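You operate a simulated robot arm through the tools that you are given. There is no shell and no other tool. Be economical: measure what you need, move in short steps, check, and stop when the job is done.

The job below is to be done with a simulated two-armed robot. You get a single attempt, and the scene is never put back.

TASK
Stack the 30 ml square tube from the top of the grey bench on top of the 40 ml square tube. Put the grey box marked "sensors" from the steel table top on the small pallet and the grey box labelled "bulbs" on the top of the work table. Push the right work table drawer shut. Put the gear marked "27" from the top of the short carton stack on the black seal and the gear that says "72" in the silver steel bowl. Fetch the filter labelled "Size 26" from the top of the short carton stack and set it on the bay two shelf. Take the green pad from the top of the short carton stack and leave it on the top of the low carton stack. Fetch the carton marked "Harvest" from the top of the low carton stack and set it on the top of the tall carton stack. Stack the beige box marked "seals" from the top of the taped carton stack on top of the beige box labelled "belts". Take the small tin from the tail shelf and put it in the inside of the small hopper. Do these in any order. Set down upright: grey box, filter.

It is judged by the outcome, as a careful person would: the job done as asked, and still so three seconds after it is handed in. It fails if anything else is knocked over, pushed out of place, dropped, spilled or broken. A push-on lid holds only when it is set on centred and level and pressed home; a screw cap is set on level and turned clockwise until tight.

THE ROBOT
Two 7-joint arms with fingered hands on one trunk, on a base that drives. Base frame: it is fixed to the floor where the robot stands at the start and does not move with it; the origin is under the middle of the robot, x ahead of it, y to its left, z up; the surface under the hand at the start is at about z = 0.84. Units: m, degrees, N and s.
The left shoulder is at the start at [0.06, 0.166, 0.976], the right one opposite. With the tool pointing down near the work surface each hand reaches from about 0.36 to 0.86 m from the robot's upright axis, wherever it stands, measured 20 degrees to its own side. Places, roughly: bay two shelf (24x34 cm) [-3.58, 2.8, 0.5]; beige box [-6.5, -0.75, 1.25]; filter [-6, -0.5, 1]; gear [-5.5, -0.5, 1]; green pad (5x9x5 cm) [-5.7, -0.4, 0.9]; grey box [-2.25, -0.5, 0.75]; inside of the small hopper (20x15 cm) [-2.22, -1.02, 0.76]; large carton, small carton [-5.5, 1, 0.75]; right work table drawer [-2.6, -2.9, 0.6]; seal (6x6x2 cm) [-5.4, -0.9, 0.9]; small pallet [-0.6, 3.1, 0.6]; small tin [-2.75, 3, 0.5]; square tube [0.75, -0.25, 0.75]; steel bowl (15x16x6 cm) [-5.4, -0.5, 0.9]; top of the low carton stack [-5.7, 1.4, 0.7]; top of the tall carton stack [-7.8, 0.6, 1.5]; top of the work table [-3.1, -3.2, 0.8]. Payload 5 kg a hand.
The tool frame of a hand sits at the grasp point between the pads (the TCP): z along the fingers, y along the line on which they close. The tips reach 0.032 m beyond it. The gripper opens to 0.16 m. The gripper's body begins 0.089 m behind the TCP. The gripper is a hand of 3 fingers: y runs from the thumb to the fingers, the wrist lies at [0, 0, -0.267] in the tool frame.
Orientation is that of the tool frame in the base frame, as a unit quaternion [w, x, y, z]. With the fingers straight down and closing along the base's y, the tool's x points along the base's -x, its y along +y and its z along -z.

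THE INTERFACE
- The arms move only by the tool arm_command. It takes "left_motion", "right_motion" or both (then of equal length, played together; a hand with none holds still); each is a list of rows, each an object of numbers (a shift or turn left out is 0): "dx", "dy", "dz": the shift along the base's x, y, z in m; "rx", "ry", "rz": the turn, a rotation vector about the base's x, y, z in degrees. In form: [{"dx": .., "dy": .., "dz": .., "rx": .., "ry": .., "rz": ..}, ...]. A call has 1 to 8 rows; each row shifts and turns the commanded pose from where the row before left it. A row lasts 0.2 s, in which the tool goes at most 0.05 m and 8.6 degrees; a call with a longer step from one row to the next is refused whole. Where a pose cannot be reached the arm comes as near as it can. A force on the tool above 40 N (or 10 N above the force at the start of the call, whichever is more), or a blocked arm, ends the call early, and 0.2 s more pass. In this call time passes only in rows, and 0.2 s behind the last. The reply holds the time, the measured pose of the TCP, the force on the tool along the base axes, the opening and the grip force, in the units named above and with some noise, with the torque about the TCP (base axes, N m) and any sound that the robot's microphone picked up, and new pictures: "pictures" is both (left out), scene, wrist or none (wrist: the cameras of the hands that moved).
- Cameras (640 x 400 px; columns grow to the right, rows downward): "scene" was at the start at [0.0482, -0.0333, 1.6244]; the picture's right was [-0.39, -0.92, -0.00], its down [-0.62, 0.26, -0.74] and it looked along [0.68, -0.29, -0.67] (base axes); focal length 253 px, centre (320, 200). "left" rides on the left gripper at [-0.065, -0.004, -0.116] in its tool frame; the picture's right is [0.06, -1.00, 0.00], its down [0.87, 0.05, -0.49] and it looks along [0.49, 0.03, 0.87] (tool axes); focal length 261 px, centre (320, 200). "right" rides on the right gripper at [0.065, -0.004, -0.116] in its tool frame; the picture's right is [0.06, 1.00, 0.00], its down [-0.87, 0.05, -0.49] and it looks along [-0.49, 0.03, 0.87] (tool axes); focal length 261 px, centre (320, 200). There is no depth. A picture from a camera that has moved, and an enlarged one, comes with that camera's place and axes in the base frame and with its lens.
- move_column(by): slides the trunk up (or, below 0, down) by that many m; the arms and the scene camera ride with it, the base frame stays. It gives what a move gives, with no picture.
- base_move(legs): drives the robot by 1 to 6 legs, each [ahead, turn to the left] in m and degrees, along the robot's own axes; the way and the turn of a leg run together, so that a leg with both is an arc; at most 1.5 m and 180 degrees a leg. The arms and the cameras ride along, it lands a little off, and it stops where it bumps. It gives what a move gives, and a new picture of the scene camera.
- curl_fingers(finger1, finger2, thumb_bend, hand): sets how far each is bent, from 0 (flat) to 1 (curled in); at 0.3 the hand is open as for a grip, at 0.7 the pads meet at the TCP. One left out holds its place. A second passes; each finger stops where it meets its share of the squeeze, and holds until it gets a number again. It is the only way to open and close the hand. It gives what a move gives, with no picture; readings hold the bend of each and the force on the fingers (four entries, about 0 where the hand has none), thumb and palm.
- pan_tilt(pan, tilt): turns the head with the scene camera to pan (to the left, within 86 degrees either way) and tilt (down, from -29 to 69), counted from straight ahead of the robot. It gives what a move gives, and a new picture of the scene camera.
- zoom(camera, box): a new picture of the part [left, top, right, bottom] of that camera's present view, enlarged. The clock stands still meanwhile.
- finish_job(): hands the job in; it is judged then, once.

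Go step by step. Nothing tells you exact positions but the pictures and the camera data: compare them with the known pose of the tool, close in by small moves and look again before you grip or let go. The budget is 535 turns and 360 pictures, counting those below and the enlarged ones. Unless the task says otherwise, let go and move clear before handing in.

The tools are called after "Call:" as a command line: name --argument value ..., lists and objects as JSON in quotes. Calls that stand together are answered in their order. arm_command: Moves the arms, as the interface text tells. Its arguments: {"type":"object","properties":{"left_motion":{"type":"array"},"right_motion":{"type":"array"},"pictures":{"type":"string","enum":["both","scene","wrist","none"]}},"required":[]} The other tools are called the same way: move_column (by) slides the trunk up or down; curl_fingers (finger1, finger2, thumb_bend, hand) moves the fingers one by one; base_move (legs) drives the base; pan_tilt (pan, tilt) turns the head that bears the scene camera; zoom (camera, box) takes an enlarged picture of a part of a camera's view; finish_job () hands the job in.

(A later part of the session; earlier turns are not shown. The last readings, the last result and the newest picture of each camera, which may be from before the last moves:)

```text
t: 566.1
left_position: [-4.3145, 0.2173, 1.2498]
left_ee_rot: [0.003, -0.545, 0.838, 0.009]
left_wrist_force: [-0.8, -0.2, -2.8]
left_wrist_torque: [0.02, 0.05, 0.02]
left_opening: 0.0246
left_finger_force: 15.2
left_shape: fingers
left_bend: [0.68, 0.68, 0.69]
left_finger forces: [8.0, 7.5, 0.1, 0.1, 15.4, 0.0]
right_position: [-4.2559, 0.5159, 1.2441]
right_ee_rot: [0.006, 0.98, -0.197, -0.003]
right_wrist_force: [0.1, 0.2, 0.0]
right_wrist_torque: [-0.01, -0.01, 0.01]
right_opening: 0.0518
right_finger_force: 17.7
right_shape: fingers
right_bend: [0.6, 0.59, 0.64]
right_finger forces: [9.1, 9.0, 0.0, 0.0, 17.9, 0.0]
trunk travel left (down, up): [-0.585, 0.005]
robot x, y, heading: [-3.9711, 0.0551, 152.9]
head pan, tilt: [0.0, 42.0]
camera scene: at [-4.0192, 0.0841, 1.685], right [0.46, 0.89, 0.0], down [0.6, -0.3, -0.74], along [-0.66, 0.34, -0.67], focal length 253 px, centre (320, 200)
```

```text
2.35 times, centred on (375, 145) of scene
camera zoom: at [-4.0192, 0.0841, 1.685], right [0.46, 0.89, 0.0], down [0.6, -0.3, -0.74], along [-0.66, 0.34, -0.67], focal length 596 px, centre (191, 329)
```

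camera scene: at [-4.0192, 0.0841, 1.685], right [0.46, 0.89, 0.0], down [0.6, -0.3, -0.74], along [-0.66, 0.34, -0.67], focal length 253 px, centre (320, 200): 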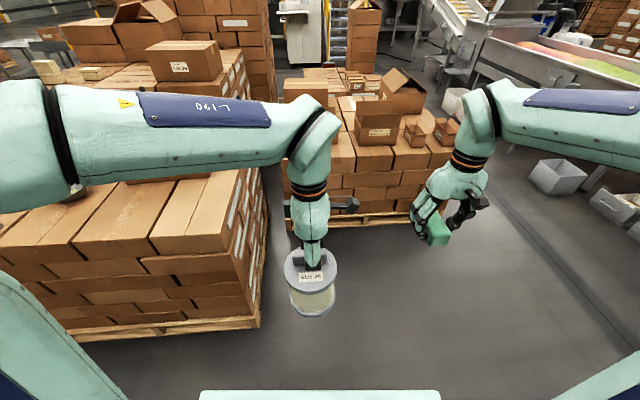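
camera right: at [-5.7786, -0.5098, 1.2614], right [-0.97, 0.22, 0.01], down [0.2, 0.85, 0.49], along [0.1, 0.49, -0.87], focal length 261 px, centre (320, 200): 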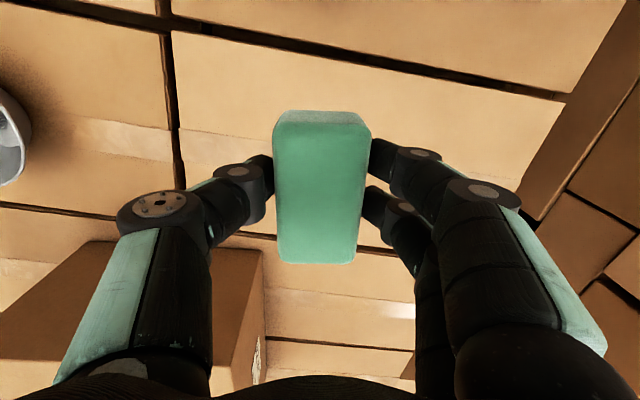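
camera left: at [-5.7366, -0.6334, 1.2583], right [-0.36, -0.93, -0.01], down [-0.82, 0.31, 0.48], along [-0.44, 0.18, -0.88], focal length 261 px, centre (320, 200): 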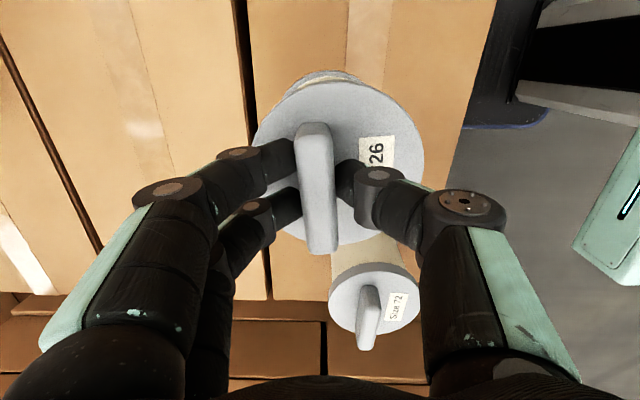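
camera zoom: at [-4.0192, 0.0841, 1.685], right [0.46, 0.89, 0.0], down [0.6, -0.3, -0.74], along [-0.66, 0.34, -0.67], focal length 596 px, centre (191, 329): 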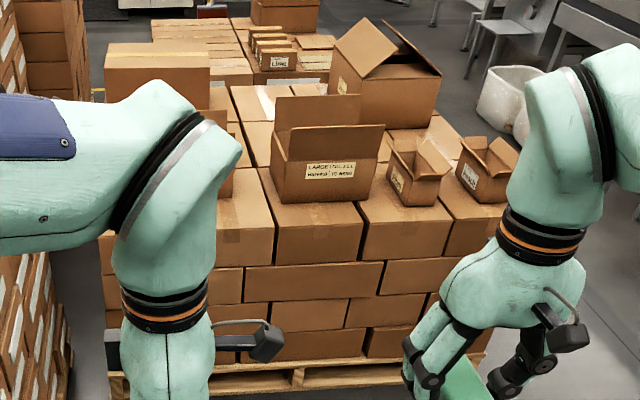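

Call:
base_move --legs '[[0, -32], [0.95, 0], [0, 37]]'

Call:
zoom --camera "scene" --box '[220, 60, 480, 240]'

```text
t: 574.5
left_position: [-4.8075, 1.0075, 1.2505]
left_ee_rot: [0.003, -0.576, 0.817, 0.009]
left_wrist_force: [0.3, -0.1, -3.1]
left_wrist_torque: [0.04, 0.04, 0.01]
left_opening: 0.0244
left_finger_force: 15.2
left_shape: fingers
left_bend: [0.68, 0.68, 0.69]
left_finger forces: [7.8, 7.3, 0.0, 0.0, 15.3, 0.0]
right_position: [-4.7714, 1.309, 1.2442]
right_ee_rot: [0.006, 0.987, -0.159, -0.002]
right_wrist_force: [1.1, -0.8, -0.8]
right_wrist_torque: [0.02, -0.01, 0.01]
right_opening: 0.0515
right_finger_force: 17.8
right_shape: fingers
right_bend: [0.6, 0.59, 0.64]
right_finger forces: [9.1, 8.9, 0.0, 0.0, 17.8, 0.1]
trunk travel left (down, up): [-0.585, 0.005]
robot x, y, heading: [-4.4533, 0.8749, 157.3]
head pan, tilt: [0.0, 42.0]
camera scene: at [-4.5016, 0.8966, 1.685], right [0.39, 0.92, 0.0], down [0.62, -0.26, -0.74], along [-0.69, 0.29, -0.67], focal length 253 px, centre (320, 200)
```

scene: 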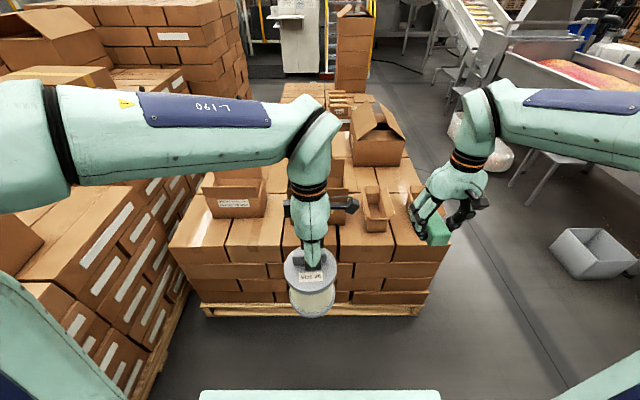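

```text
2.22 times, centred on (350, 150) of scene
camera zoom: at [-4.5016, 0.8966, 1.685], right [0.39, 0.92, 0.0], down [0.62, -0.26, -0.74], along [-0.69, 0.29, -0.67], focal length 562 px, centre (253, 311)
```

zoom: 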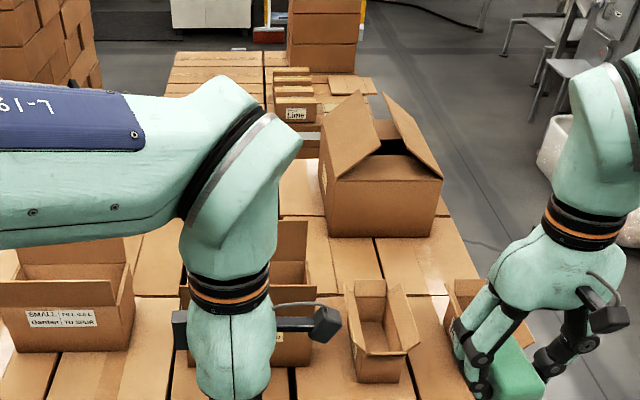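

Call:
arm_command --left_motion '[{"dx": -0.0156, "dy": -0.0368}, {"dx": -0.0156, "dy": -0.0368}, {"dx": -0.0156, "dy": -0.0368}, {"dx": -0.0156, "dy": -0.0368}, {"dx": -0.0156, "dy": -0.0368}]' --right_motion '[{"dx": 0.0156, "dy": 0.0368}, {"dx": 0.0156, "dy": 0.0368}, {"dx": 0.0156, "dy": 0.0368}, {}, {}]' --pictures "none"

Call:
zoom --camera "scene" --box '[170, 60, 480, 270]'

```text
t: 575.7
left_position: [-4.8858, 0.8236, 1.2515]
left_ee_rot: [0.003, -0.576, 0.817, 0.009]
left_wrist_force: [-0.3, 0.4, -2.3]
left_wrist_torque: [0.05, 0.03, -0.03]
left_opening: 0.0244
left_finger_force: 15.6
left_shape: fingers
left_bend: [0.68, 0.68, 0.69]
left_finger forces: [8.0, 7.6, 0.0, 0.1, 15.8, 0.0]
right_position: [-4.7239, 1.4193, 1.2438]
right_ee_rot: [0.006, 0.987, -0.159, -0.002]
right_wrist_force: [-0.8, -0.8, 0.2]
right_wrist_torque: [0.01, -0.01, 0.01]
right_opening: 0.0517
right_finger_force: 18.2
right_shape: fingers
right_bend: [0.6, 0.59, 0.64]
right_finger forces: [9.0, 8.9, 0.0, 0.1, 17.9, 0.0]
trunk travel left (down, up): [-0.585, 0.005]
robot x, y, heading: [-4.4528, 0.8762, 157.2]
head pan, tilt: [0.0, 42.0]
```

```text
1.90 times, centred on (325, 165) of scene
camera zoom: at [-4.5009, 0.896, 1.6851], right [0.39, 0.92, 0.0], down [0.62, -0.26, -0.74], along [-0.69, 0.29, -0.67], focal length 482 px, centre (310, 267)
```

zoom: 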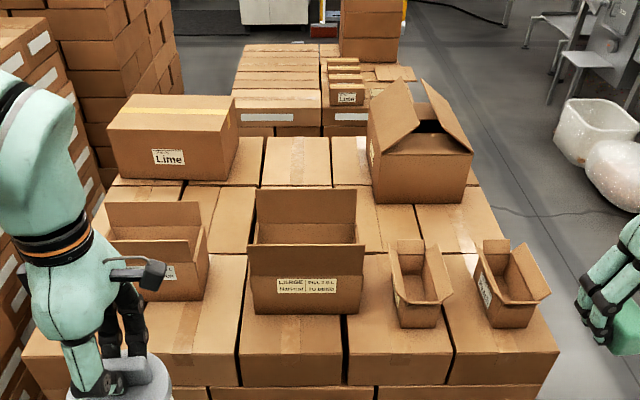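

Call:
zoom --camera "scene" --box '[285, 180, 355, 225]'

Call:
zoom --camera "scene" --box '[350, 175, 450, 245]'

Call:
zoom --camera "scene" --box '[210, 160, 290, 220]'

```text
8.89 times, centred on (320, 202) of scene
camera zoom: at [-4.5009, 0.896, 1.6851], right [0.39, 0.92, 0.0], down [0.62, -0.26, -0.74], along [-0.69, 0.29, -0.67], focal length 2250 px, centre (320, 178)
```

zoom: 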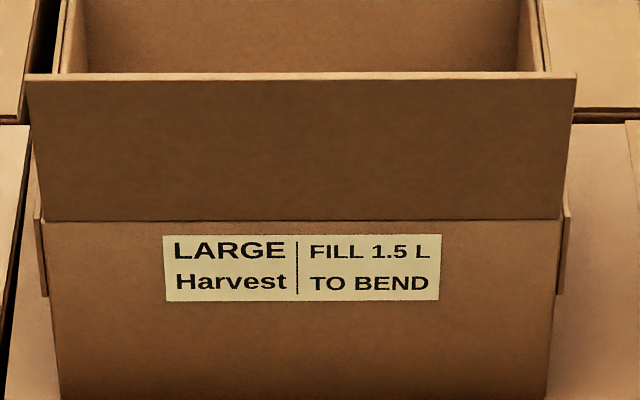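

```text
5.71 times, centred on (400, 210) of scene
camera zoom: at [-4.5009, 0.896, 1.6851], right [0.39, 0.92, 0.0], down [0.62, -0.26, -0.74], along [-0.69, 0.29, -0.67], focal length 1446 px, centre (-137, 143)
```

zoom: 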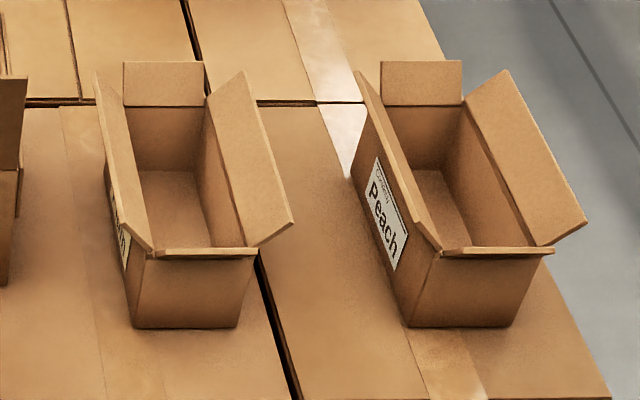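

```text
6.67 times, centred on (250, 190) of scene
camera zoom: at [-4.5009, 0.896, 1.6851], right [0.39, 0.92, 0.0], down [0.62, -0.26, -0.74], along [-0.69, 0.29, -0.67], focal length 1688 px, centre (787, 267)
```

zoom: 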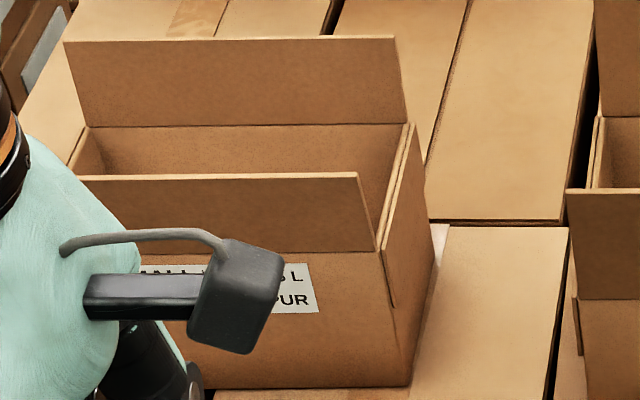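

The central carton reads "LARGE Harvest". First I'll set the pad on the free front strip at the right, driving a bit closer.

Call:
base_move --legs '[[0.3, 0]]'

```text
t: 577.8
left_position: [-5.1613, 0.9421, 1.2517]
left_ee_rot: [0.003, -0.575, 0.818, 0.009]
left_wrist_force: [0.0, 0.4, -2.2]
left_wrist_torque: [0.02, -0.02, 0.01]
left_opening: 0.0244
left_finger_force: 15.4
left_shape: fingers
left_bend: [0.68, 0.68, 0.69]
left_finger forces: [7.9, 7.8, 0.0, 0.0, 15.7, 0.0]
right_position: [-4.9988, 1.5355, 1.242]
right_ee_rot: [0.007, 0.987, -0.161, -0.001]
right_wrist_force: [-0.3, -0.3, -0.8]
right_wrist_torque: [-0.02, -0.01, 0.02]
right_opening: 0.0515
right_finger_force: 17.6
right_shape: fingers
right_bend: [0.6, 0.59, 0.64]
right_finger forces: [9.0, 8.9, 0.0, 0.1, 17.8, 0.0]
trunk travel left (down, up): [-0.585, 0.005]
robot x, y, heading: [-4.7292, 0.9944, 157.1]
head pan, tilt: [0.0, 42.0]
camera scene: at [-4.7779, 1.0132, 1.685], right [0.39, 0.92, 0.0], down [0.62, -0.26, -0.74], along [-0.68, 0.29, -0.67], focal length 253 px, centre (320, 200)
```

scene: 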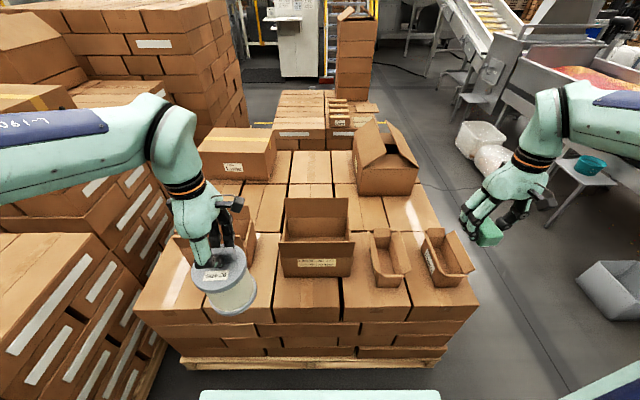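

Call:
arm_command --right_motion '[{"dx": -0.0267, "dy": -0.0329}, {"dx": -0.0267, "dy": -0.0329}, {"dx": -0.0267, "dy": -0.0329}, {"dx": -0.0267, "dy": -0.0329}, {"dx": -0.0267, "dy": -0.0329}, {"dx": -0.0267, "dy": -0.0329}, {"dx": -0.0267, "dy": -0.0329}]' --pictures "none"

Call:
arm_command --right_motion '[{"dz": -0.048}, {"dz": -0.048}, {"dz": -0.048}, {"dz": -0.048}, {"dz": -0.048}, {"dz": -0.048}, {"dz": -0.048}]' --pictures "both"

```text
t: 579.4
left_position: [-5.1625, 0.9404, 1.2512]
left_ee_rot: [0.003, -0.575, 0.818, 0.009]
left_wrist_force: [-0.5, -0.6, -2.9]
left_wrist_torque: [0.0, 0.0, -0.02]
left_opening: 0.0245
left_finger_force: 15.8
left_shape: fingers
left_bend: [0.68, 0.68, 0.69]
left_finger forces: [7.8, 7.9, 0.0, 0.1, 15.9, 0.1]
right_position: [-5.1862, 1.3062, 1.2444]
right_ee_rot: [0.006, 0.987, -0.161, -0.002]
right_wrist_force: [-1.0, -0.2, 0.3]
right_wrist_torque: [0.01, 0.0, 0.01]
right_opening: 0.0513
right_finger_force: 18.0
right_shape: fingers
right_bend: [0.6, 0.59, 0.64]
right_finger forces: [9.0, 8.9, 0.0, 0.1, 17.7, 0.0]
trunk travel left (down, up): [-0.585, 0.005]
robot x, y, heading: [-4.729, 0.9917, 157.0]
head pan, tilt: [0.0, 42.0]
```

```text
t: 581.0
left_position: [-5.1625, 0.9412, 1.2509]
left_ee_rot: [0.003, -0.576, 0.817, 0.009]
left_wrist_force: [-0.2, 0.7, -2.0]
left_wrist_torque: [0.0, -0.03, -0.02]
left_opening: 0.0245
left_finger_force: 15.6
left_shape: fingers
left_bend: [0.68, 0.68, 0.69]
left_finger forces: [8.0, 7.7, 0.0, 0.0, 15.6, 0.0]
right_position: [-5.185, 1.3041, 0.9066]
right_ee_rot: [0.007, 0.987, -0.16, -0.002]
right_wrist_force: [-0.6, 0.1, -1.2]
right_wrist_torque: [-0.04, 0.04, 0.01]
right_opening: 0.0514
right_finger_force: 18.1
right_shape: fingers
right_bend: [0.6, 0.59, 0.64]
right_finger forces: [8.9, 8.7, 0.0, 0.1, 17.6, 0.1]
trunk travel left (down, up): [-0.585, 0.005]
robot x, y, heading: [-4.7268, 0.9906, 157.0]
head pan, tilt: [0.0, 42.0]
camera scene: at [-4.7777, 1.0127, 1.6851], right [0.39, 0.92, 0.0], down [0.62, -0.26, -0.74], along [-0.68, 0.29, -0.67], focal length 253 px, centre (320, 200)
camera right: at [-5.1214, 1.289, 1.0224], right [-0.26, -0.97, 0.01], down [-0.84, 0.23, 0.49], along [-0.48, 0.12, -0.87], focal length 261 px, centre (320, 200)
```

scene: 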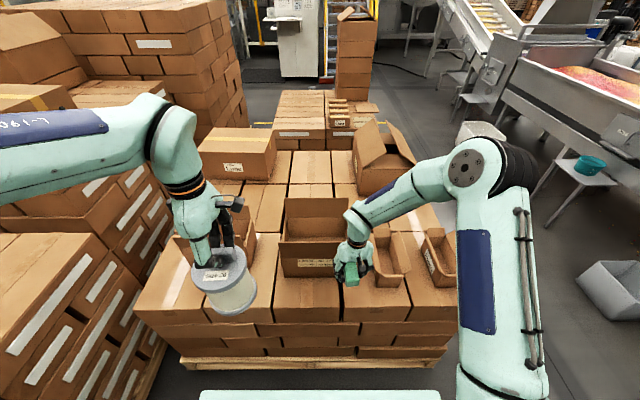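
right: 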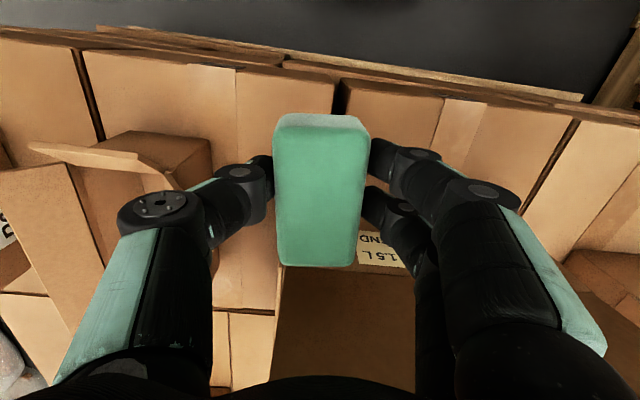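

Call:
arm_command --right_motion '[{"dx": -0.042, "dy": 0.014}, {"dz": -0.045}, {"dz": -0.04}, {"dz": -0.025}]' --pictures "wrist"

```text
t: 582.0
left_position: [-5.1605, 0.9412, 1.2512]
left_ee_rot: [0.003, -0.575, 0.818, 0.009]
left_wrist_force: [-0.7, 1.7, -1.6]
left_wrist_torque: [0.04, 0.0, 0.02]
left_opening: 0.0245
left_finger_force: 15.5
left_shape: fingers
left_bend: [0.68, 0.68, 0.69]
left_finger forces: [7.9, 7.8, 0.1, 0.0, 15.9, 0.0]
right_position: [-5.2274, 1.3183, 0.7951]
right_ee_rot: [0.005, 0.987, -0.161, -0.003]
right_wrist_force: [-0.8, 0.0, -1.6]
right_wrist_torque: [-0.02, -0.04, 0.0]
right_opening: 0.0515
right_finger_force: 18.1
right_shape: fingers
right_bend: [0.6, 0.59, 0.64]
right_finger forces: [8.9, 9.0, 0.1, 0.0, 17.9, 0.1]
trunk travel left (down, up): [-0.585, 0.005]
robot x, y, heading: [-4.7312, 0.9923, 157.1]
head pan, tilt: [0.0, 42.0]
camera right: at [-5.1628, 1.3028, 0.9108], right [-0.26, -0.97, 0.01], down [-0.84, 0.23, 0.49], along [-0.48, 0.12, -0.87], focal length 261 px, centre (320, 200)
```

right: 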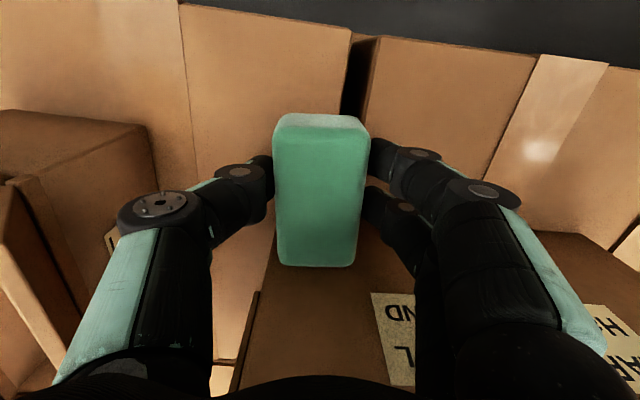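

Call:
arm_command --right_motion '[{"dz": -0.015}, {"dz": -0.012}, {"dz": -0.008}, {"dz": -0.006}, {"dz": -0.005}, {"dz": -0.004}, {"dz": -0.004}]' --pictures "scene"

```text
t: 583.1
left_position: [-5.1599, 0.9415, 1.251]
left_ee_rot: [0.003, -0.575, 0.818, 0.009]
left_wrist_force: [-0.7, -1.0, -2.8]
left_wrist_torque: [0.05, 0.05, -0.01]
left_opening: 0.0245
left_finger_force: 15.4
left_shape: fingers
left_bend: [0.68, 0.68, 0.69]
left_finger forces: [7.9, 7.8, 0.0, 0.0, 15.9, 0.1]
right_position: [-5.227, 1.3184, 0.758]
right_ee_rot: [0.007, 0.987, -0.162, -0.004]
right_wrist_force: [6.5, -0.4, 21.3]
right_wrist_torque: [-0.01, -0.13, 0.07]
right_opening: 0.0528
right_finger_force: 21.8
right_shape: fingers
right_bend: [0.62, 0.61, 0.65]
right_finger forces: [10.5, 10.8, 0.0, 0.0, 22.8, 0.1]
trunk travel left (down, up): [-0.585, 0.005]
robot x, y, heading: [-4.725, 0.9918, 157.2]
head pan, tilt: [0.0, 42.0]
stopped in row 5 (right hand): the force on the tool passed its limit at 52 N (the readings are from after the stop); the commanded pose is now the measured one
camera scene: at [-4.7743, 1.0115, 1.6851], right [0.39, 0.92, 0.0], down [0.62, -0.26, -0.74], along [-0.69, 0.29, -0.67], focal length 253 px, centre (320, 200)
```

scene: 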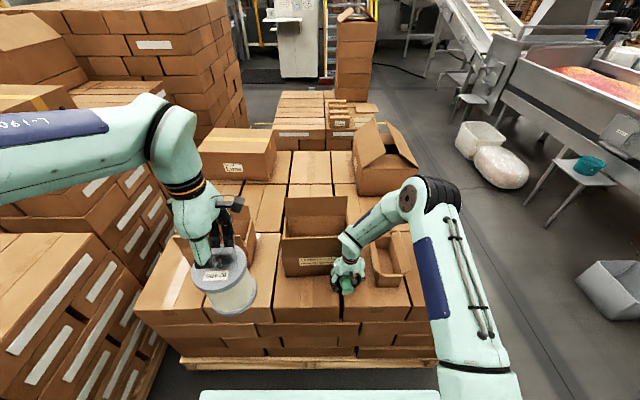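

Call:
arm_command --right_motion '[{"dz": 0.003}]' --pictures "none"

Call:
curl_fingers --hand "right" --finger1 0.52 --finger2 0.52 --thumb_bend 0.52

Call:
arm_command --right_motion '[{"dz": 0.02}, {"dz": 0.04}, {"dz": 0.045}, {"dz": 0.045}, {"dz": 0.045}, {"dz": 0.045}, {"dz": 0.045}, {"dz": 0.045}]' --pictures "wrist"

```text
t: 583.5
left_position: [-5.1612, 0.9413, 1.2512]
left_ee_rot: [0.003, -0.575, 0.818, 0.01]
left_wrist_force: [-0.9, 0.5, -3.0]
left_wrist_torque: [0.03, 0.0, 0.0]
left_opening: 0.0244
left_finger_force: 15.6
left_shape: fingers
left_bend: [0.68, 0.68, 0.69]
left_finger forces: [7.9, 7.8, 0.0, 0.1, 15.8, 0.1]
right_position: [-5.2284, 1.3188, 0.7594]
right_ee_rot: [0.006, 0.987, -0.16, -0.003]
right_wrist_force: [3.1, -0.7, 6.8]
right_wrist_torque: [-0.03, -0.06, 0.03]
right_opening: 0.0532
right_finger_force: 20.3
right_shape: fingers
right_bend: [0.61, 0.61, 0.65]
right_finger forces: [9.8, 10.0, 0.0, 0.0, 20.4, 0.0]
trunk travel left (down, up): [-0.585, 0.005]
robot x, y, heading: [-4.7243, 0.9928, 157.1]
head pan, tilt: [0.0, 42.0]
```

```text
t: 584.5
left_position: [-5.1598, 0.9397, 1.2511]
left_ee_rot: [0.002, -0.576, 0.818, 0.009]
left_wrist_force: [-0.3, -0.6, -2.9]
left_wrist_torque: [0.04, 0.03, 0.05]
left_opening: 0.0247
left_finger_force: 15.1
left_shape: fingers
left_bend: [0.68, 0.68, 0.69]
left_finger forces: [7.9, 7.9, 0.0, 0.1, 15.8, 0.1]
right_position: [-5.2296, 1.3176, 0.7598]
right_ee_rot: [0.006, 0.987, -0.161, -0.005]
right_wrist_force: [-1.5, -5.8, 18.4]
right_wrist_torque: [0.4, -0.21, -0.03]
right_opening: 0.0683
right_finger_force: 9.2
right_shape: fingers
right_bend: [0.52, 0.52, 0.56]
right_finger forces: [0.0, 0.1, 0.1, 0.0, 18.5, 0.0]
trunk travel left (down, up): [-0.585, 0.005]
robot x, y, heading: [-4.7271, 0.9906, 157.2]
head pan, tilt: [0.0, 42.0]
```

```text
t: 586.3
left_position: [-5.1606, 0.9413, 1.2517]
left_ee_rot: [0.003, -0.575, 0.818, 0.01]
left_wrist_force: [0.5, 0.2, -2.4]
left_wrist_torque: [0.02, 0.01, 0.01]
left_opening: 0.0245
left_finger_force: 15.3
left_shape: fingers
left_bend: [0.68, 0.68, 0.69]
left_finger forces: [7.9, 7.8, 0.1, 0.0, 15.9, 0.0]
right_position: [-5.2266, 1.3168, 1.0885]
right_ee_rot: [0.007, 0.987, -0.161, -0.004]
right_wrist_force: [0.7, -0.6, 0.1]
right_wrist_torque: [0.03, -0.01, 0.01]
right_opening: 0.0787
right_finger_force: 0.1
right_shape: fingers
right_bend: [0.52, 0.52, 0.52]
right_finger forces: [0.0, 0.1, 0.0, 0.0, 0.1, 0.1]
trunk travel left (down, up): [-0.585, 0.005]
robot x, y, heading: [-4.7294, 0.9916, 157.1]
head pan, tilt: [0.0, 42.0]
camera right: at [-5.1625, 1.3013, 1.204], right [-0.26, -0.97, 0.01], down [-0.84, 0.23, 0.5], along [-0.48, 0.12, -0.87], focal length 261 px, centre (320, 200)
```

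right: 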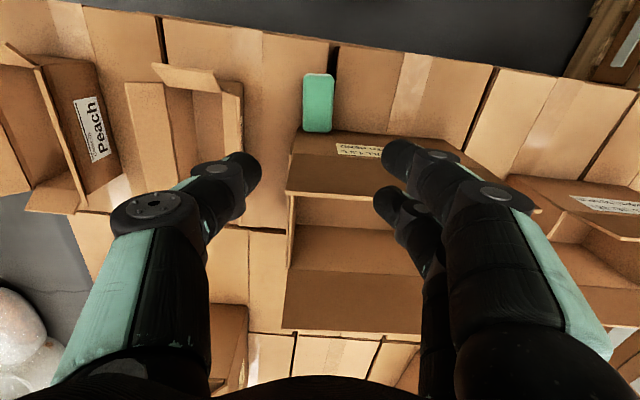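

The pad is on the low stack. Now I carry the filter to bay two.

Call:
arm_command --right_motion '[{"dx": 0.035, "dy": 0.025, "dz": 0.02}, {"dx": 0.04, "dy": 0.025}, {"dx": 0.04, "dy": 0.025}, {"dx": 0.04, "dy": 0.025}]' --pictures "none"

Call:
base_move --legs '[[-0.5, 0], [0, -89.5], [0.9, 0]]'

```text
t: 587.3
left_position: [-5.1611, 0.9415, 1.2512]
left_ee_rot: [0.003, -0.575, 0.818, 0.01]
left_wrist_force: [-0.1, -0.5, -2.8]
left_wrist_torque: [0.04, 0.03, -0.01]
left_opening: 0.0244
left_finger_force: 15.5
left_shape: fingers
left_bend: [0.68, 0.68, 0.69]
left_finger forces: [7.9, 7.7, 0.0, 0.0, 15.8, 0.0]
right_position: [-5.0745, 1.4188, 1.1104]
right_ee_rot: [0.006, 0.987, -0.163, -0.003]
right_wrist_force: [0.3, 0.4, -0.5]
right_wrist_torque: [0.0, 0.0, -0.01]
right_opening: 0.0788
right_finger_force: 0.0
right_shape: fingers
right_bend: [0.52, 0.52, 0.52]
right_finger forces: [0.0, 0.0, 0.0, 0.0, 0.1, 0.0]
trunk travel left (down, up): [-0.585, 0.005]
robot x, y, heading: [-4.727, 0.9922, 157.0]
head pan, tilt: [0.0, 42.0]
```

```text
t: 598.6
left_position: [-3.9377, 2.0649, 1.2505]
left_ee_rot: [0.008, 0.185, 0.983, 0.004]
left_wrist_force: [0.0, 0.4, -3.0]
left_wrist_torque: [-0.03, -0.04, -0.02]
left_opening: 0.0241
left_finger_force: 14.8
left_shape: fingers
left_bend: [0.68, 0.68, 0.69]
left_finger forces: [7.6, 7.3, 0.0, 0.0, 15.1, 0.0]
right_position: [-3.463, 1.9683, 1.1102]
right_ee_rot: [-0.002, -0.573, 0.819, 0.007]
right_wrist_force: [-0.4, -0.4, 0.2]
right_wrist_torque: [-0.01, 0.03, -0.03]
right_opening: 0.0787
right_finger_force: 0.0
right_shape: fingers
right_bend: [0.52, 0.52, 0.52]
right_finger forces: [0.0, 0.1, 0.1, 0.0, 0.0, 0.0]
trunk travel left (down, up): [-0.585, 0.005]
robot x, y, heading: [-3.9018, 1.6298, 65.6]
head pan, tilt: [0.0, 42.0]
camera scene: at [-3.8749, 1.6807, 1.685], right [0.91, -0.41, 0.0], down [-0.28, -0.61, -0.74], along [0.31, 0.68, -0.67], focal length 253 px, centre (320, 200)
```

scene: 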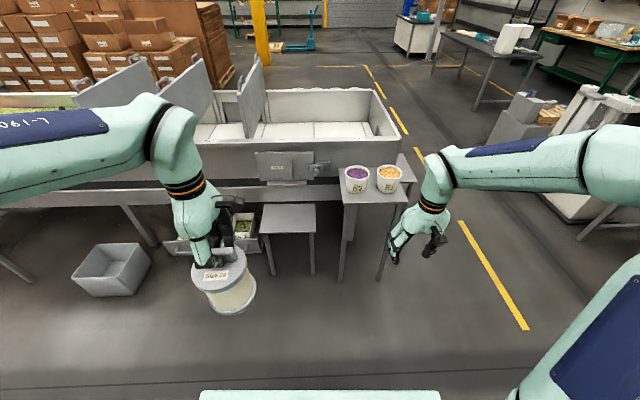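

Call:
zoom --camera "scene" --box '[220, 130, 360, 290]'

```text
2.50 times, centred on (290, 210) of scene
camera zoom: at [-3.8749, 1.6807, 1.685], right [0.91, -0.41, 0.0], down [-0.28, -0.61, -0.74], along [0.31, 0.68, -0.67], focal length 633 px, centre (395, 175)
```

zoom: 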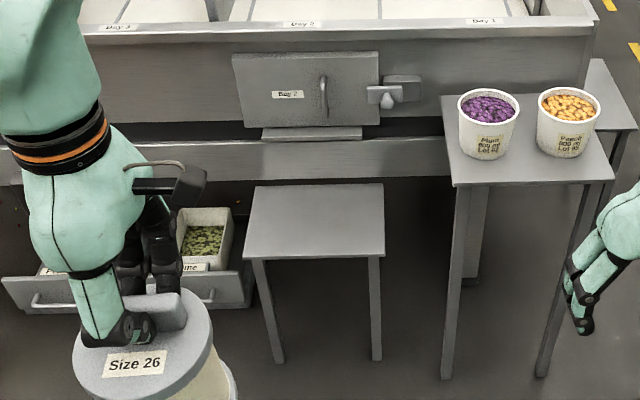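

Call:
base_move --legs '[[0, 9], [0.53, 0], [0, -7]]'

```text
t: 602.8
left_position: [-3.8158, 2.5673, 1.2509]
left_ee_rot: [0.007, 0.166, 0.986, 0.003]
left_wrist_force: [0.9, -0.3, -2.5]
left_wrist_torque: [0.01, 0.0, 0.0]
left_opening: 0.024
left_finger_force: 15.5
left_shape: fingers
left_bend: [0.68, 0.68, 0.69]
left_finger forces: [7.7, 7.2, 0.1, 0.0, 15.2, 0.1]
right_position: [-3.3371, 2.4873, 1.1103]
right_ee_rot: [-0.002, -0.589, 0.808, 0.007]
right_wrist_force: [-0.5, 0.5, -0.3]
right_wrist_torque: [0.01, -0.02, 0.04]
right_opening: 0.0784
right_finger_force: 0.1
right_shape: fingers
right_bend: [0.52, 0.52, 0.52]
right_finger forces: [0.0, 0.1, 0.1, 0.0, 0.1, 0.0]
trunk travel left (down, up): [-0.585, 0.005]
robot x, y, heading: [-3.7607, 2.1323, 67.9]
head pan, tilt: [0.0, 42.0]
camera scene: at [-3.7377, 2.1835, 1.685], right [0.93, -0.38, 0.0], down [-0.25, -0.62, -0.74], along [0.28, 0.69, -0.67], focal length 253 px, centre (320, 200)
```

scene: 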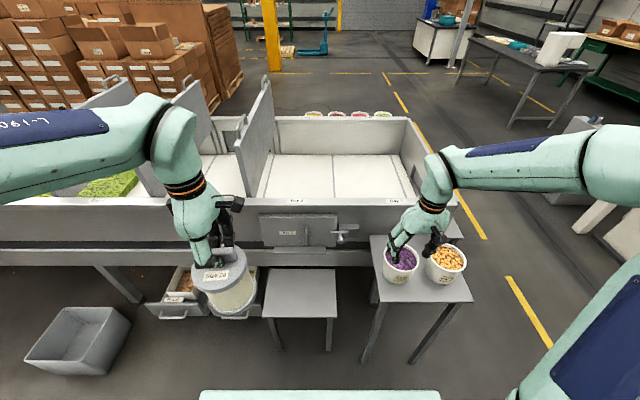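

Call:
arm_command --left_motion '[{"dx": 0.031, "dy": 0.0307}, {"dx": 0.031, "dy": 0.0307}, {"dx": 0.031, "dy": 0.0307}, {"dx": 0.031, "dy": 0.0307}, {"dx": 0.031, "dy": 0.0307}, {"dx": 0.031, "dy": 0.0307}, {"dx": 0.031, "dy": 0.0307}]' --right_motion '[{"dz": 0.04}, {"dz": 0.04}, {"dx": 0.005, "dy": -0.03}, {"dx": 0.005, "dy": -0.03}, {}, {}, {}]' --pictures "none"

Call:
arm_command --left_motion '[{"dz": -0.048}, {"dz": -0.048}, {"dz": -0.048}, {"dz": -0.048}, {"dz": -0.048}, {"dz": -0.048}]' --pictures "both"

```text
t: 604.4
left_position: [-3.5988, 2.783, 1.2497]
left_ee_rot: [0.008, 0.166, 0.986, 0.003]
left_wrist_force: [0.0, 1.3, -2.5]
left_wrist_torque: [-0.02, 0.03, 0.0]
left_opening: 0.0235
left_finger_force: 16.0
left_shape: fingers
left_bend: [0.68, 0.68, 0.69]
left_finger forces: [8.2, 7.4, 0.0, 0.0, 15.7, 0.0]
right_position: [-3.3236, 2.4284, 1.1895]
right_ee_rot: [-0.003, -0.588, 0.809, 0.006]
right_wrist_force: [0.2, 0.3, -0.8]
right_wrist_torque: [-0.02, 0.03, 0.01]
right_opening: 0.0785
right_finger_force: 0.1
right_shape: fingers
right_bend: [0.52, 0.52, 0.52]
right_finger forces: [0.1, 0.1, 0.0, 0.0, 0.0, 0.0]
trunk travel left (down, up): [-0.585, 0.005]
robot x, y, heading: [-3.7607, 2.1354, 67.7]
head pan, tilt: [0.0, 42.0]
```

```text
t: 605.8
left_position: [-3.5981, 2.784, 0.9641]
left_ee_rot: [0.009, 0.165, 0.986, 0.004]
left_wrist_force: [-0.1, -0.3, -3.4]
left_wrist_torque: [0.01, -0.01, 0.01]
left_opening: 0.0236
left_finger_force: 15.4
left_shape: fingers
left_bend: [0.68, 0.68, 0.69]
left_finger forces: [8.1, 7.5, 0.0, 0.0, 15.3, 0.1]
right_position: [-3.3261, 2.4287, 1.1903]
right_ee_rot: [-0.003, -0.588, 0.809, 0.007]
right_wrist_force: [-0.1, 0.1, -0.6]
right_wrist_torque: [0.02, 0.0, -0.04]
right_opening: 0.0786
right_finger_force: 0.2
right_shape: fingers
right_bend: [0.52, 0.52, 0.52]
right_finger forces: [0.0, 0.0, 0.0, 0.0, 0.1, 0.0]
trunk travel left (down, up): [-0.585, 0.005]
robot x, y, heading: [-3.7602, 2.1367, 67.8]
head pan, tilt: [0.0, 42.0]
camera scene: at [-3.7382, 2.1849, 1.685], right [0.93, -0.38, 0.0], down [-0.25, -0.62, -0.74], along [0.28, 0.69, -0.67], focal length 253 px, centre (320, 200)
camera left: at [-3.5408, 2.757, 1.0815], right [-0.38, -0.92, -0.01], down [-0.81, 0.33, 0.48], along [-0.44, 0.19, -0.88], focal length 261 px, centre (320, 200)
```

scene: 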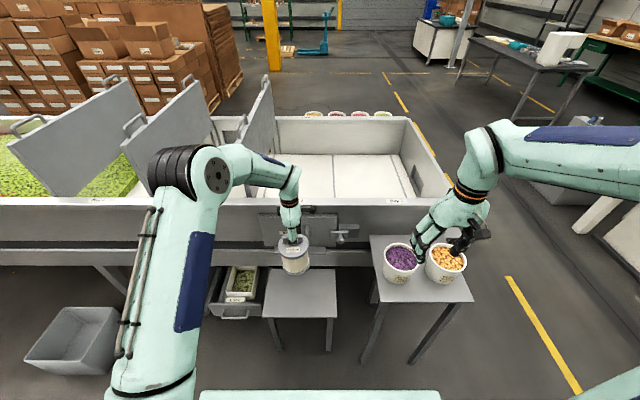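
left: 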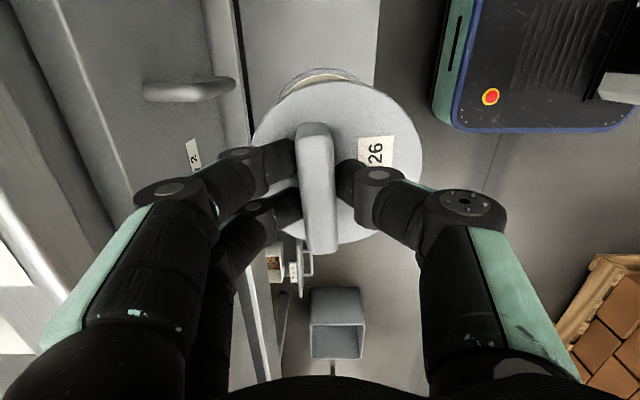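

Call:
arm_command --left_motion '[{"dx": -0.008, "dy": -0.02}, {"dz": -0.045}, {"dz": -0.045}, {"dz": -0.045}, {"dz": -0.04}]' --pictures "both"

```text
t: 607.0
left_position: [-3.6049, 2.7619, 0.7861]
left_ee_rot: [0.009, 0.166, 0.986, 0.004]
left_wrist_force: [0.5, 0.6, -2.4]
left_wrist_torque: [0.05, -0.02, -0.02]
left_opening: 0.0238
left_finger_force: 15.7
left_shape: fingers
left_bend: [0.68, 0.68, 0.69]
left_finger forces: [7.9, 7.6, 0.0, 0.1, 15.3, 0.1]
right_position: [-3.326, 2.427, 1.1902]
right_ee_rot: [-0.002, -0.589, 0.808, 0.007]
right_wrist_force: [0.1, 0.3, 0.5]
right_wrist_torque: [0.01, 0.04, 0.01]
right_opening: 0.0783
right_finger_force: 0.1
right_shape: fingers
right_bend: [0.52, 0.52, 0.52]
right_finger forces: [0.1, 0.0, 0.0, 0.0, 0.0, 0.0]
trunk travel left (down, up): [-0.585, 0.005]
robot x, y, heading: [-3.7587, 2.135, 67.9]
head pan, tilt: [0.0, 42.0]
camera scene: at [-3.7385, 2.1846, 1.6851], right [0.93, -0.38, 0.0], down [-0.25, -0.62, -0.74], along [0.28, 0.69, -0.67], focal length 253 px, centre (320, 200)
camera left: at [-3.5479, 2.7364, 0.9043], right [-0.38, -0.92, -0.01], down [-0.81, 0.33, 0.48], along [-0.44, 0.19, -0.88], focal length 261 px, centre (320, 200)
```

scene: 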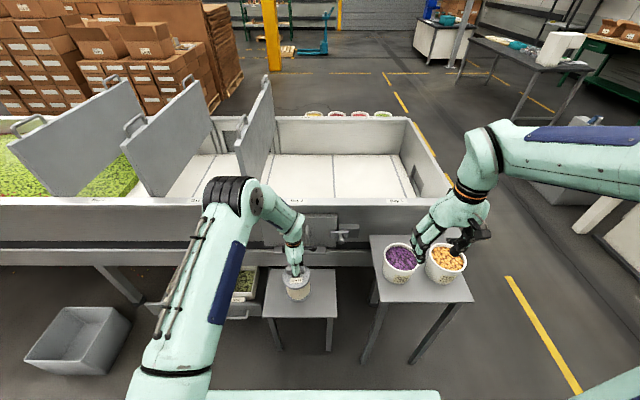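
left: 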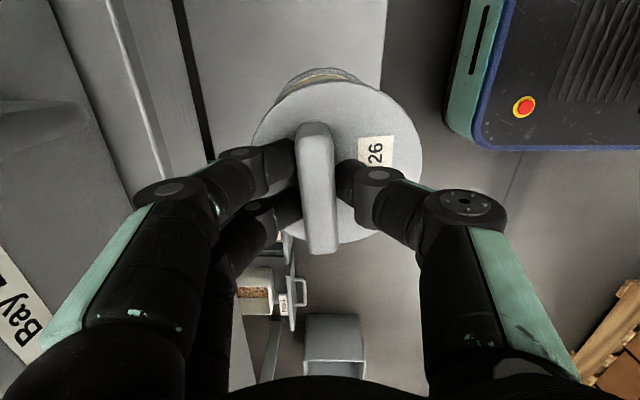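

Call:
arm_command --left_motion '[{"dz": -0.025}, {"dz": -0.025}, {"dz": -0.02}, {"dz": -0.01}]' --pictures "wrist"

Call:
zoom --camera "scene" --box '[230, 190, 380, 330]'

```text
t: 608.0
left_position: [-3.607, 2.7626, 0.7086]
left_ee_rot: [0.009, 0.166, 0.986, 0.004]
left_wrist_force: [-0.7, 0.0, -2.6]
left_wrist_torque: [0.05, 0.01, -0.04]
left_opening: 0.0239
left_finger_force: 14.9
left_shape: fingers
left_bend: [0.68, 0.68, 0.69]
left_finger forces: [7.9, 7.5, 0.0, 0.0, 15.3, 0.0]
right_position: [-3.3253, 2.4261, 1.1892]
right_ee_rot: [-0.001, -0.589, 0.808, 0.007]
right_wrist_force: [-0.8, 0.4, -0.2]
right_wrist_torque: [-0.01, -0.03, -0.01]
right_opening: 0.0783
right_finger_force: 0.0
right_shape: fingers
right_bend: [0.52, 0.52, 0.52]
right_finger forces: [0.0, 0.2, 0.1, 0.1, 0.1, 0.0]
trunk travel left (down, up): [-0.585, 0.005]
robot x, y, heading: [-3.7603, 2.1361, 67.7]
head pan, tilt: [0.0, 42.0]
camera left: at [-3.5491, 2.7364, 0.8254], right [-0.39, -0.92, -0.01], down [-0.81, 0.33, 0.48], along [-0.44, 0.19, -0.88], focal length 261 px, centre (320, 200)
```

left: 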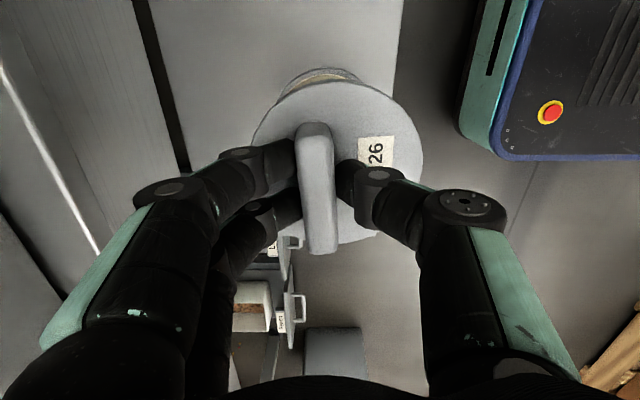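

```text
2.86 times, centred on (305, 260) of scene
camera zoom: at [-3.7385, 2.1841, 1.685], right [0.93, -0.38, 0.0], down [-0.25, -0.62, -0.74], along [0.28, 0.69, -0.67], focal length 723 px, centre (363, 29)
```

zoom: 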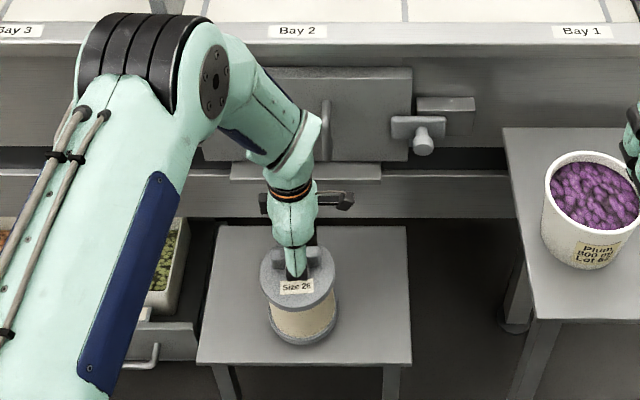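

Well over the shelf; lower to contact.

Call:
arm_command --left_motion '[{"dz": -0.008}, {"dz": -0.006}, {"dz": -0.005}, {"dz": -0.004}, {"dz": -0.004}, {"dz": -0.004}]' --pictures "none"

```text
t: 609.4
left_position: [-3.6043, 2.7632, 0.6796]
left_ee_rot: [0.009, 0.166, 0.986, 0.006]
left_wrist_force: [1.7, -1.1, 22.3]
left_wrist_torque: [0.03, -0.04, 0.01]
left_opening: 0.023
left_finger_force: 20.8
left_shape: fingers
left_bend: [0.69, 0.69, 0.71]
left_finger forces: [10.5, 11.0, 0.0, 0.1, 21.7, 0.0]
right_position: [-3.3252, 2.4265, 1.1907]
right_ee_rot: [-0.001, -0.588, 0.809, 0.008]
right_wrist_force: [-0.7, 0.4, 0.0]
right_wrist_torque: [-0.05, -0.04, -0.01]
right_opening: 0.0785
right_finger_force: 0.1
right_shape: fingers
right_bend: [0.52, 0.52, 0.52]
right_finger forces: [0.0, 0.0, 0.0, 0.0, 0.0, 0.1]
trunk travel left (down, up): [-0.585, 0.005]
robot x, y, heading: [-3.76, 2.1378, 67.9]
head pan, tilt: [0.0, 42.0]
```

Call:
arm_command --left_motion '[{"dz": 0.002}]' --pictures "none"

Call:
curl_fingers --hand "left" --finger1 0.56 --finger2 0.56 --thumb_bend 0.56

Call:
arm_command --left_motion '[{"dz": 0.02}, {"dz": 0.03}, {"dz": 0.04}, {"dz": 0.045}, {"dz": 0.045}, {"dz": 0.045}, {"dz": 0.045}, {"dz": 0.045}]' --pictures "wrist"

```text
t: 609.8
left_position: [-3.6053, 2.7622, 0.6802]
left_ee_rot: [0.009, 0.167, 0.986, 0.006]
left_wrist_force: [3.4, 3.9, 14.5]
left_wrist_torque: [0.2, 0.02, 0.02]
left_opening: 0.0235
left_finger_force: 19.2
left_shape: fingers
left_bend: [0.69, 0.69, 0.71]
left_finger forces: [10.9, 11.1, 0.0, 0.0, 17.0, 0.1]
right_position: [-3.3261, 2.4264, 1.1905]
right_ee_rot: [-0.002, -0.589, 0.808, 0.007]
right_wrist_force: [-0.6, 0.1, -0.5]
right_wrist_torque: [-0.01, -0.01, 0.0]
right_opening: 0.0787
right_finger_force: 0.1
right_shape: fingers
right_bend: [0.52, 0.52, 0.52]
right_finger forces: [0.0, 0.0, 0.0, 0.0, 0.0, 0.0]
trunk travel left (down, up): [-0.585, 0.005]
robot x, y, heading: [-3.7582, 2.1371, 67.7]
head pan, tilt: [0.0, 42.0]
```

```text
t: 610.8
left_position: [-3.6077, 2.7618, 0.6801]
left_ee_rot: [0.009, 0.166, 0.986, 0.005]
left_wrist_force: [-0.9, 3.8, 12.6]
left_wrist_torque: [-0.04, 0.26, -0.12]
left_opening: 0.0547
left_finger_force: 6.2
left_shape: fingers
left_bend: [0.56, 0.57, 0.59]
left_finger forces: [0.1, 2.4, 0.0, 0.0, 10.5, 0.1]
right_position: [-3.3267, 2.427, 1.1893]
right_ee_rot: [-0.002, -0.589, 0.808, 0.007]
right_wrist_force: [0.3, -0.3, 0.2]
right_wrist_torque: [0.04, -0.02, 0.03]
right_opening: 0.0787
right_finger_force: 0.1
right_shape: fingers
right_bend: [0.52, 0.52, 0.52]
right_finger forces: [0.0, 0.0, 0.0, 0.0, 0.1, 0.0]
trunk travel left (down, up): [-0.585, 0.005]
robot x, y, heading: [-3.759, 2.1328, 67.9]
head pan, tilt: [0.0, 42.0]
```

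```text
t: 612.6
left_position: [-3.6033, 2.7597, 0.996]
left_ee_rot: [0.009, 0.166, 0.986, 0.004]
left_wrist_force: [-0.4, -0.3, 0.5]
left_wrist_torque: [0.03, 0.01, -0.02]
left_opening: 0.0623
left_finger_force: 0.1
left_shape: fingers
left_bend: [0.56, 0.56, 0.56]
left_finger forces: [0.0, 0.0, 0.0, 0.0, 0.0, 0.0]
right_position: [-3.3262, 2.4266, 1.1904]
right_ee_rot: [-0.002, -0.588, 0.809, 0.008]
right_wrist_force: [0.3, 0.8, 0.5]
right_wrist_torque: [0.02, -0.04, 0.02]
right_opening: 0.0787
right_finger_force: 0.1
right_shape: fingers
right_bend: [0.52, 0.52, 0.52]
right_finger forces: [0.0, 0.0, 0.1, 0.1, 0.1, 0.1]
trunk travel left (down, up): [-0.585, 0.005]
robot x, y, heading: [-3.76, 2.1322, 67.6]
head pan, tilt: [0.0, 42.0]
camera left: at [-3.5468, 2.7339, 1.1131], right [-0.39, -0.92, -0.01], down [-0.81, 0.33, 0.48], along [-0.44, 0.19, -0.88], focal length 261 px, centre (320, 200)
```

left: 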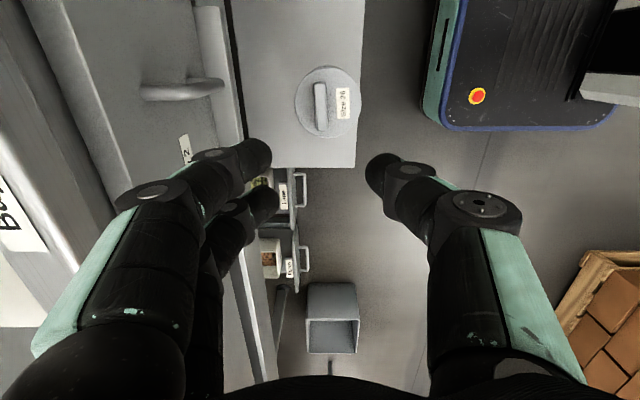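

The filter stands on the bay two shelf. I'll retract the left hand and check.

Call:
arm_command --left_motion '[{"dz": 0.045}, {"dz": 0.045}, {"dz": 0.03, "dx": -0.012, "dy": -0.03}, {"dx": -0.03, "dy": -0.036, "rz": 8.2}, {"dx": -0.03, "dy": -0.036, "rz": 8.2}, {"dx": -0.03, "dy": -0.036, "rz": 8.2}, {"dx": -0.03, "dy": -0.036, "rz": 8.2}, {"dx": -0.03, "dy": -0.036, "rz": 8.2}]' --pictures "none"

Call:
arm_command --left_motion '[{"dx": -0.01, "dy": 0.0, "rz": 8.2}, {"dx": -0.01, "rz": 8.2}, {"dx": -0.01, "rz": 8.2}, {"rz": 8.2}, {"rz": 8.2}, {"rz": 8.2}]' --pictures "scene"

Call:
zoom --camera "scene" --box '[240, 220, 370, 330]'

```text
t: 614.4
left_position: [-3.7703, 2.5502, 1.1161]
left_ee_rot: [0.008, -0.191, 0.981, 0.007]
left_wrist_force: [0.5, -0.1, 0.8]
left_wrist_torque: [0.05, 0.0, -0.02]
left_opening: 0.0626
left_finger_force: 0.1
left_shape: fingers
left_bend: [0.56, 0.56, 0.56]
left_finger forces: [0.0, 0.0, 0.0, 0.0, 0.0, 0.1]
right_position: [-3.3278, 2.4269, 1.1908]
right_ee_rot: [-0.001, -0.588, 0.809, 0.007]
right_wrist_force: [0.2, -0.5, 0.9]
right_wrist_torque: [0.04, -0.04, 0.0]
right_opening: 0.0788
right_finger_force: 0.0
right_shape: fingers
right_bend: [0.52, 0.52, 0.52]
right_finger forces: [0.0, 0.0, 0.0, 0.1, 0.0, 0.0]
trunk travel left (down, up): [-0.585, 0.005]
robot x, y, heading: [-3.7616, 2.1359, 68.0]
head pan, tilt: [0.0, 42.0]
```

```text
t: 615.8
left_position: [-3.7981, 2.5506, 1.1148]
left_ee_rot: [0.003, -0.582, 0.813, 0.01]
left_wrist_force: [-0.4, -0.2, -0.2]
left_wrist_torque: [0.02, -0.01, -0.01]
left_opening: 0.0627
left_finger_force: 0.1
left_shape: fingers
left_bend: [0.56, 0.56, 0.56]
left_finger forces: [0.1, 0.0, 0.0, 0.1, 0.1, 0.1]
right_position: [-3.3257, 2.4278, 1.1905]
right_ee_rot: [-0.003, -0.589, 0.808, 0.007]
right_wrist_force: [0.5, -0.7, 0.5]
right_wrist_torque: [-0.02, -0.03, 0.0]
right_opening: 0.0787
right_finger_force: 0.1
right_shape: fingers
right_bend: [0.52, 0.52, 0.52]
right_finger forces: [0.0, 0.1, 0.0, 0.0, 0.0, 0.0]
trunk travel left (down, up): [-0.585, 0.005]
robot x, y, heading: [-3.7597, 2.1357, 68.0]
head pan, tilt: [0.0, 42.0]
camera scene: at [-3.7384, 2.184, 1.685], right [0.93, -0.38, 0.0], down [-0.25, -0.62, -0.74], along [0.28, 0.69, -0.67], focal length 253 px, centre (320, 200)
```

scene: 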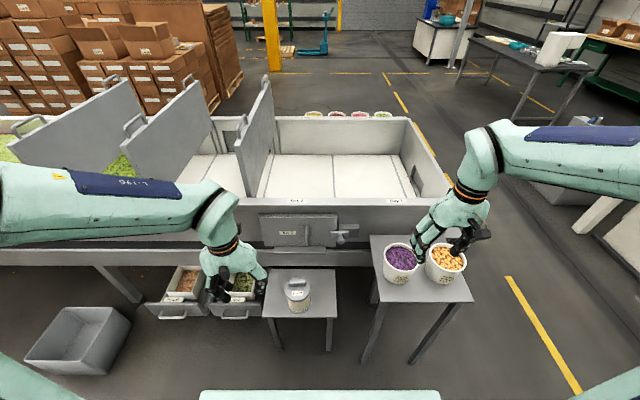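

```text
3.64 times, centred on (305, 275) of scene
camera zoom: at [-3.7384, 2.184, 1.685], right [0.93, -0.38, 0.0], down [-0.25, -0.62, -0.74], along [0.28, 0.69, -0.67], focal length 920 px, centre (374, -73)
```

zoom: 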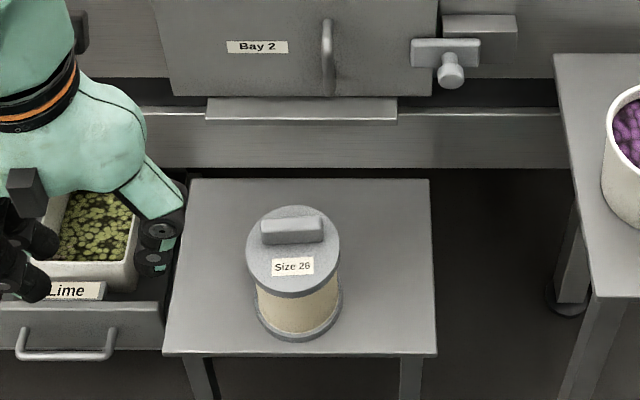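

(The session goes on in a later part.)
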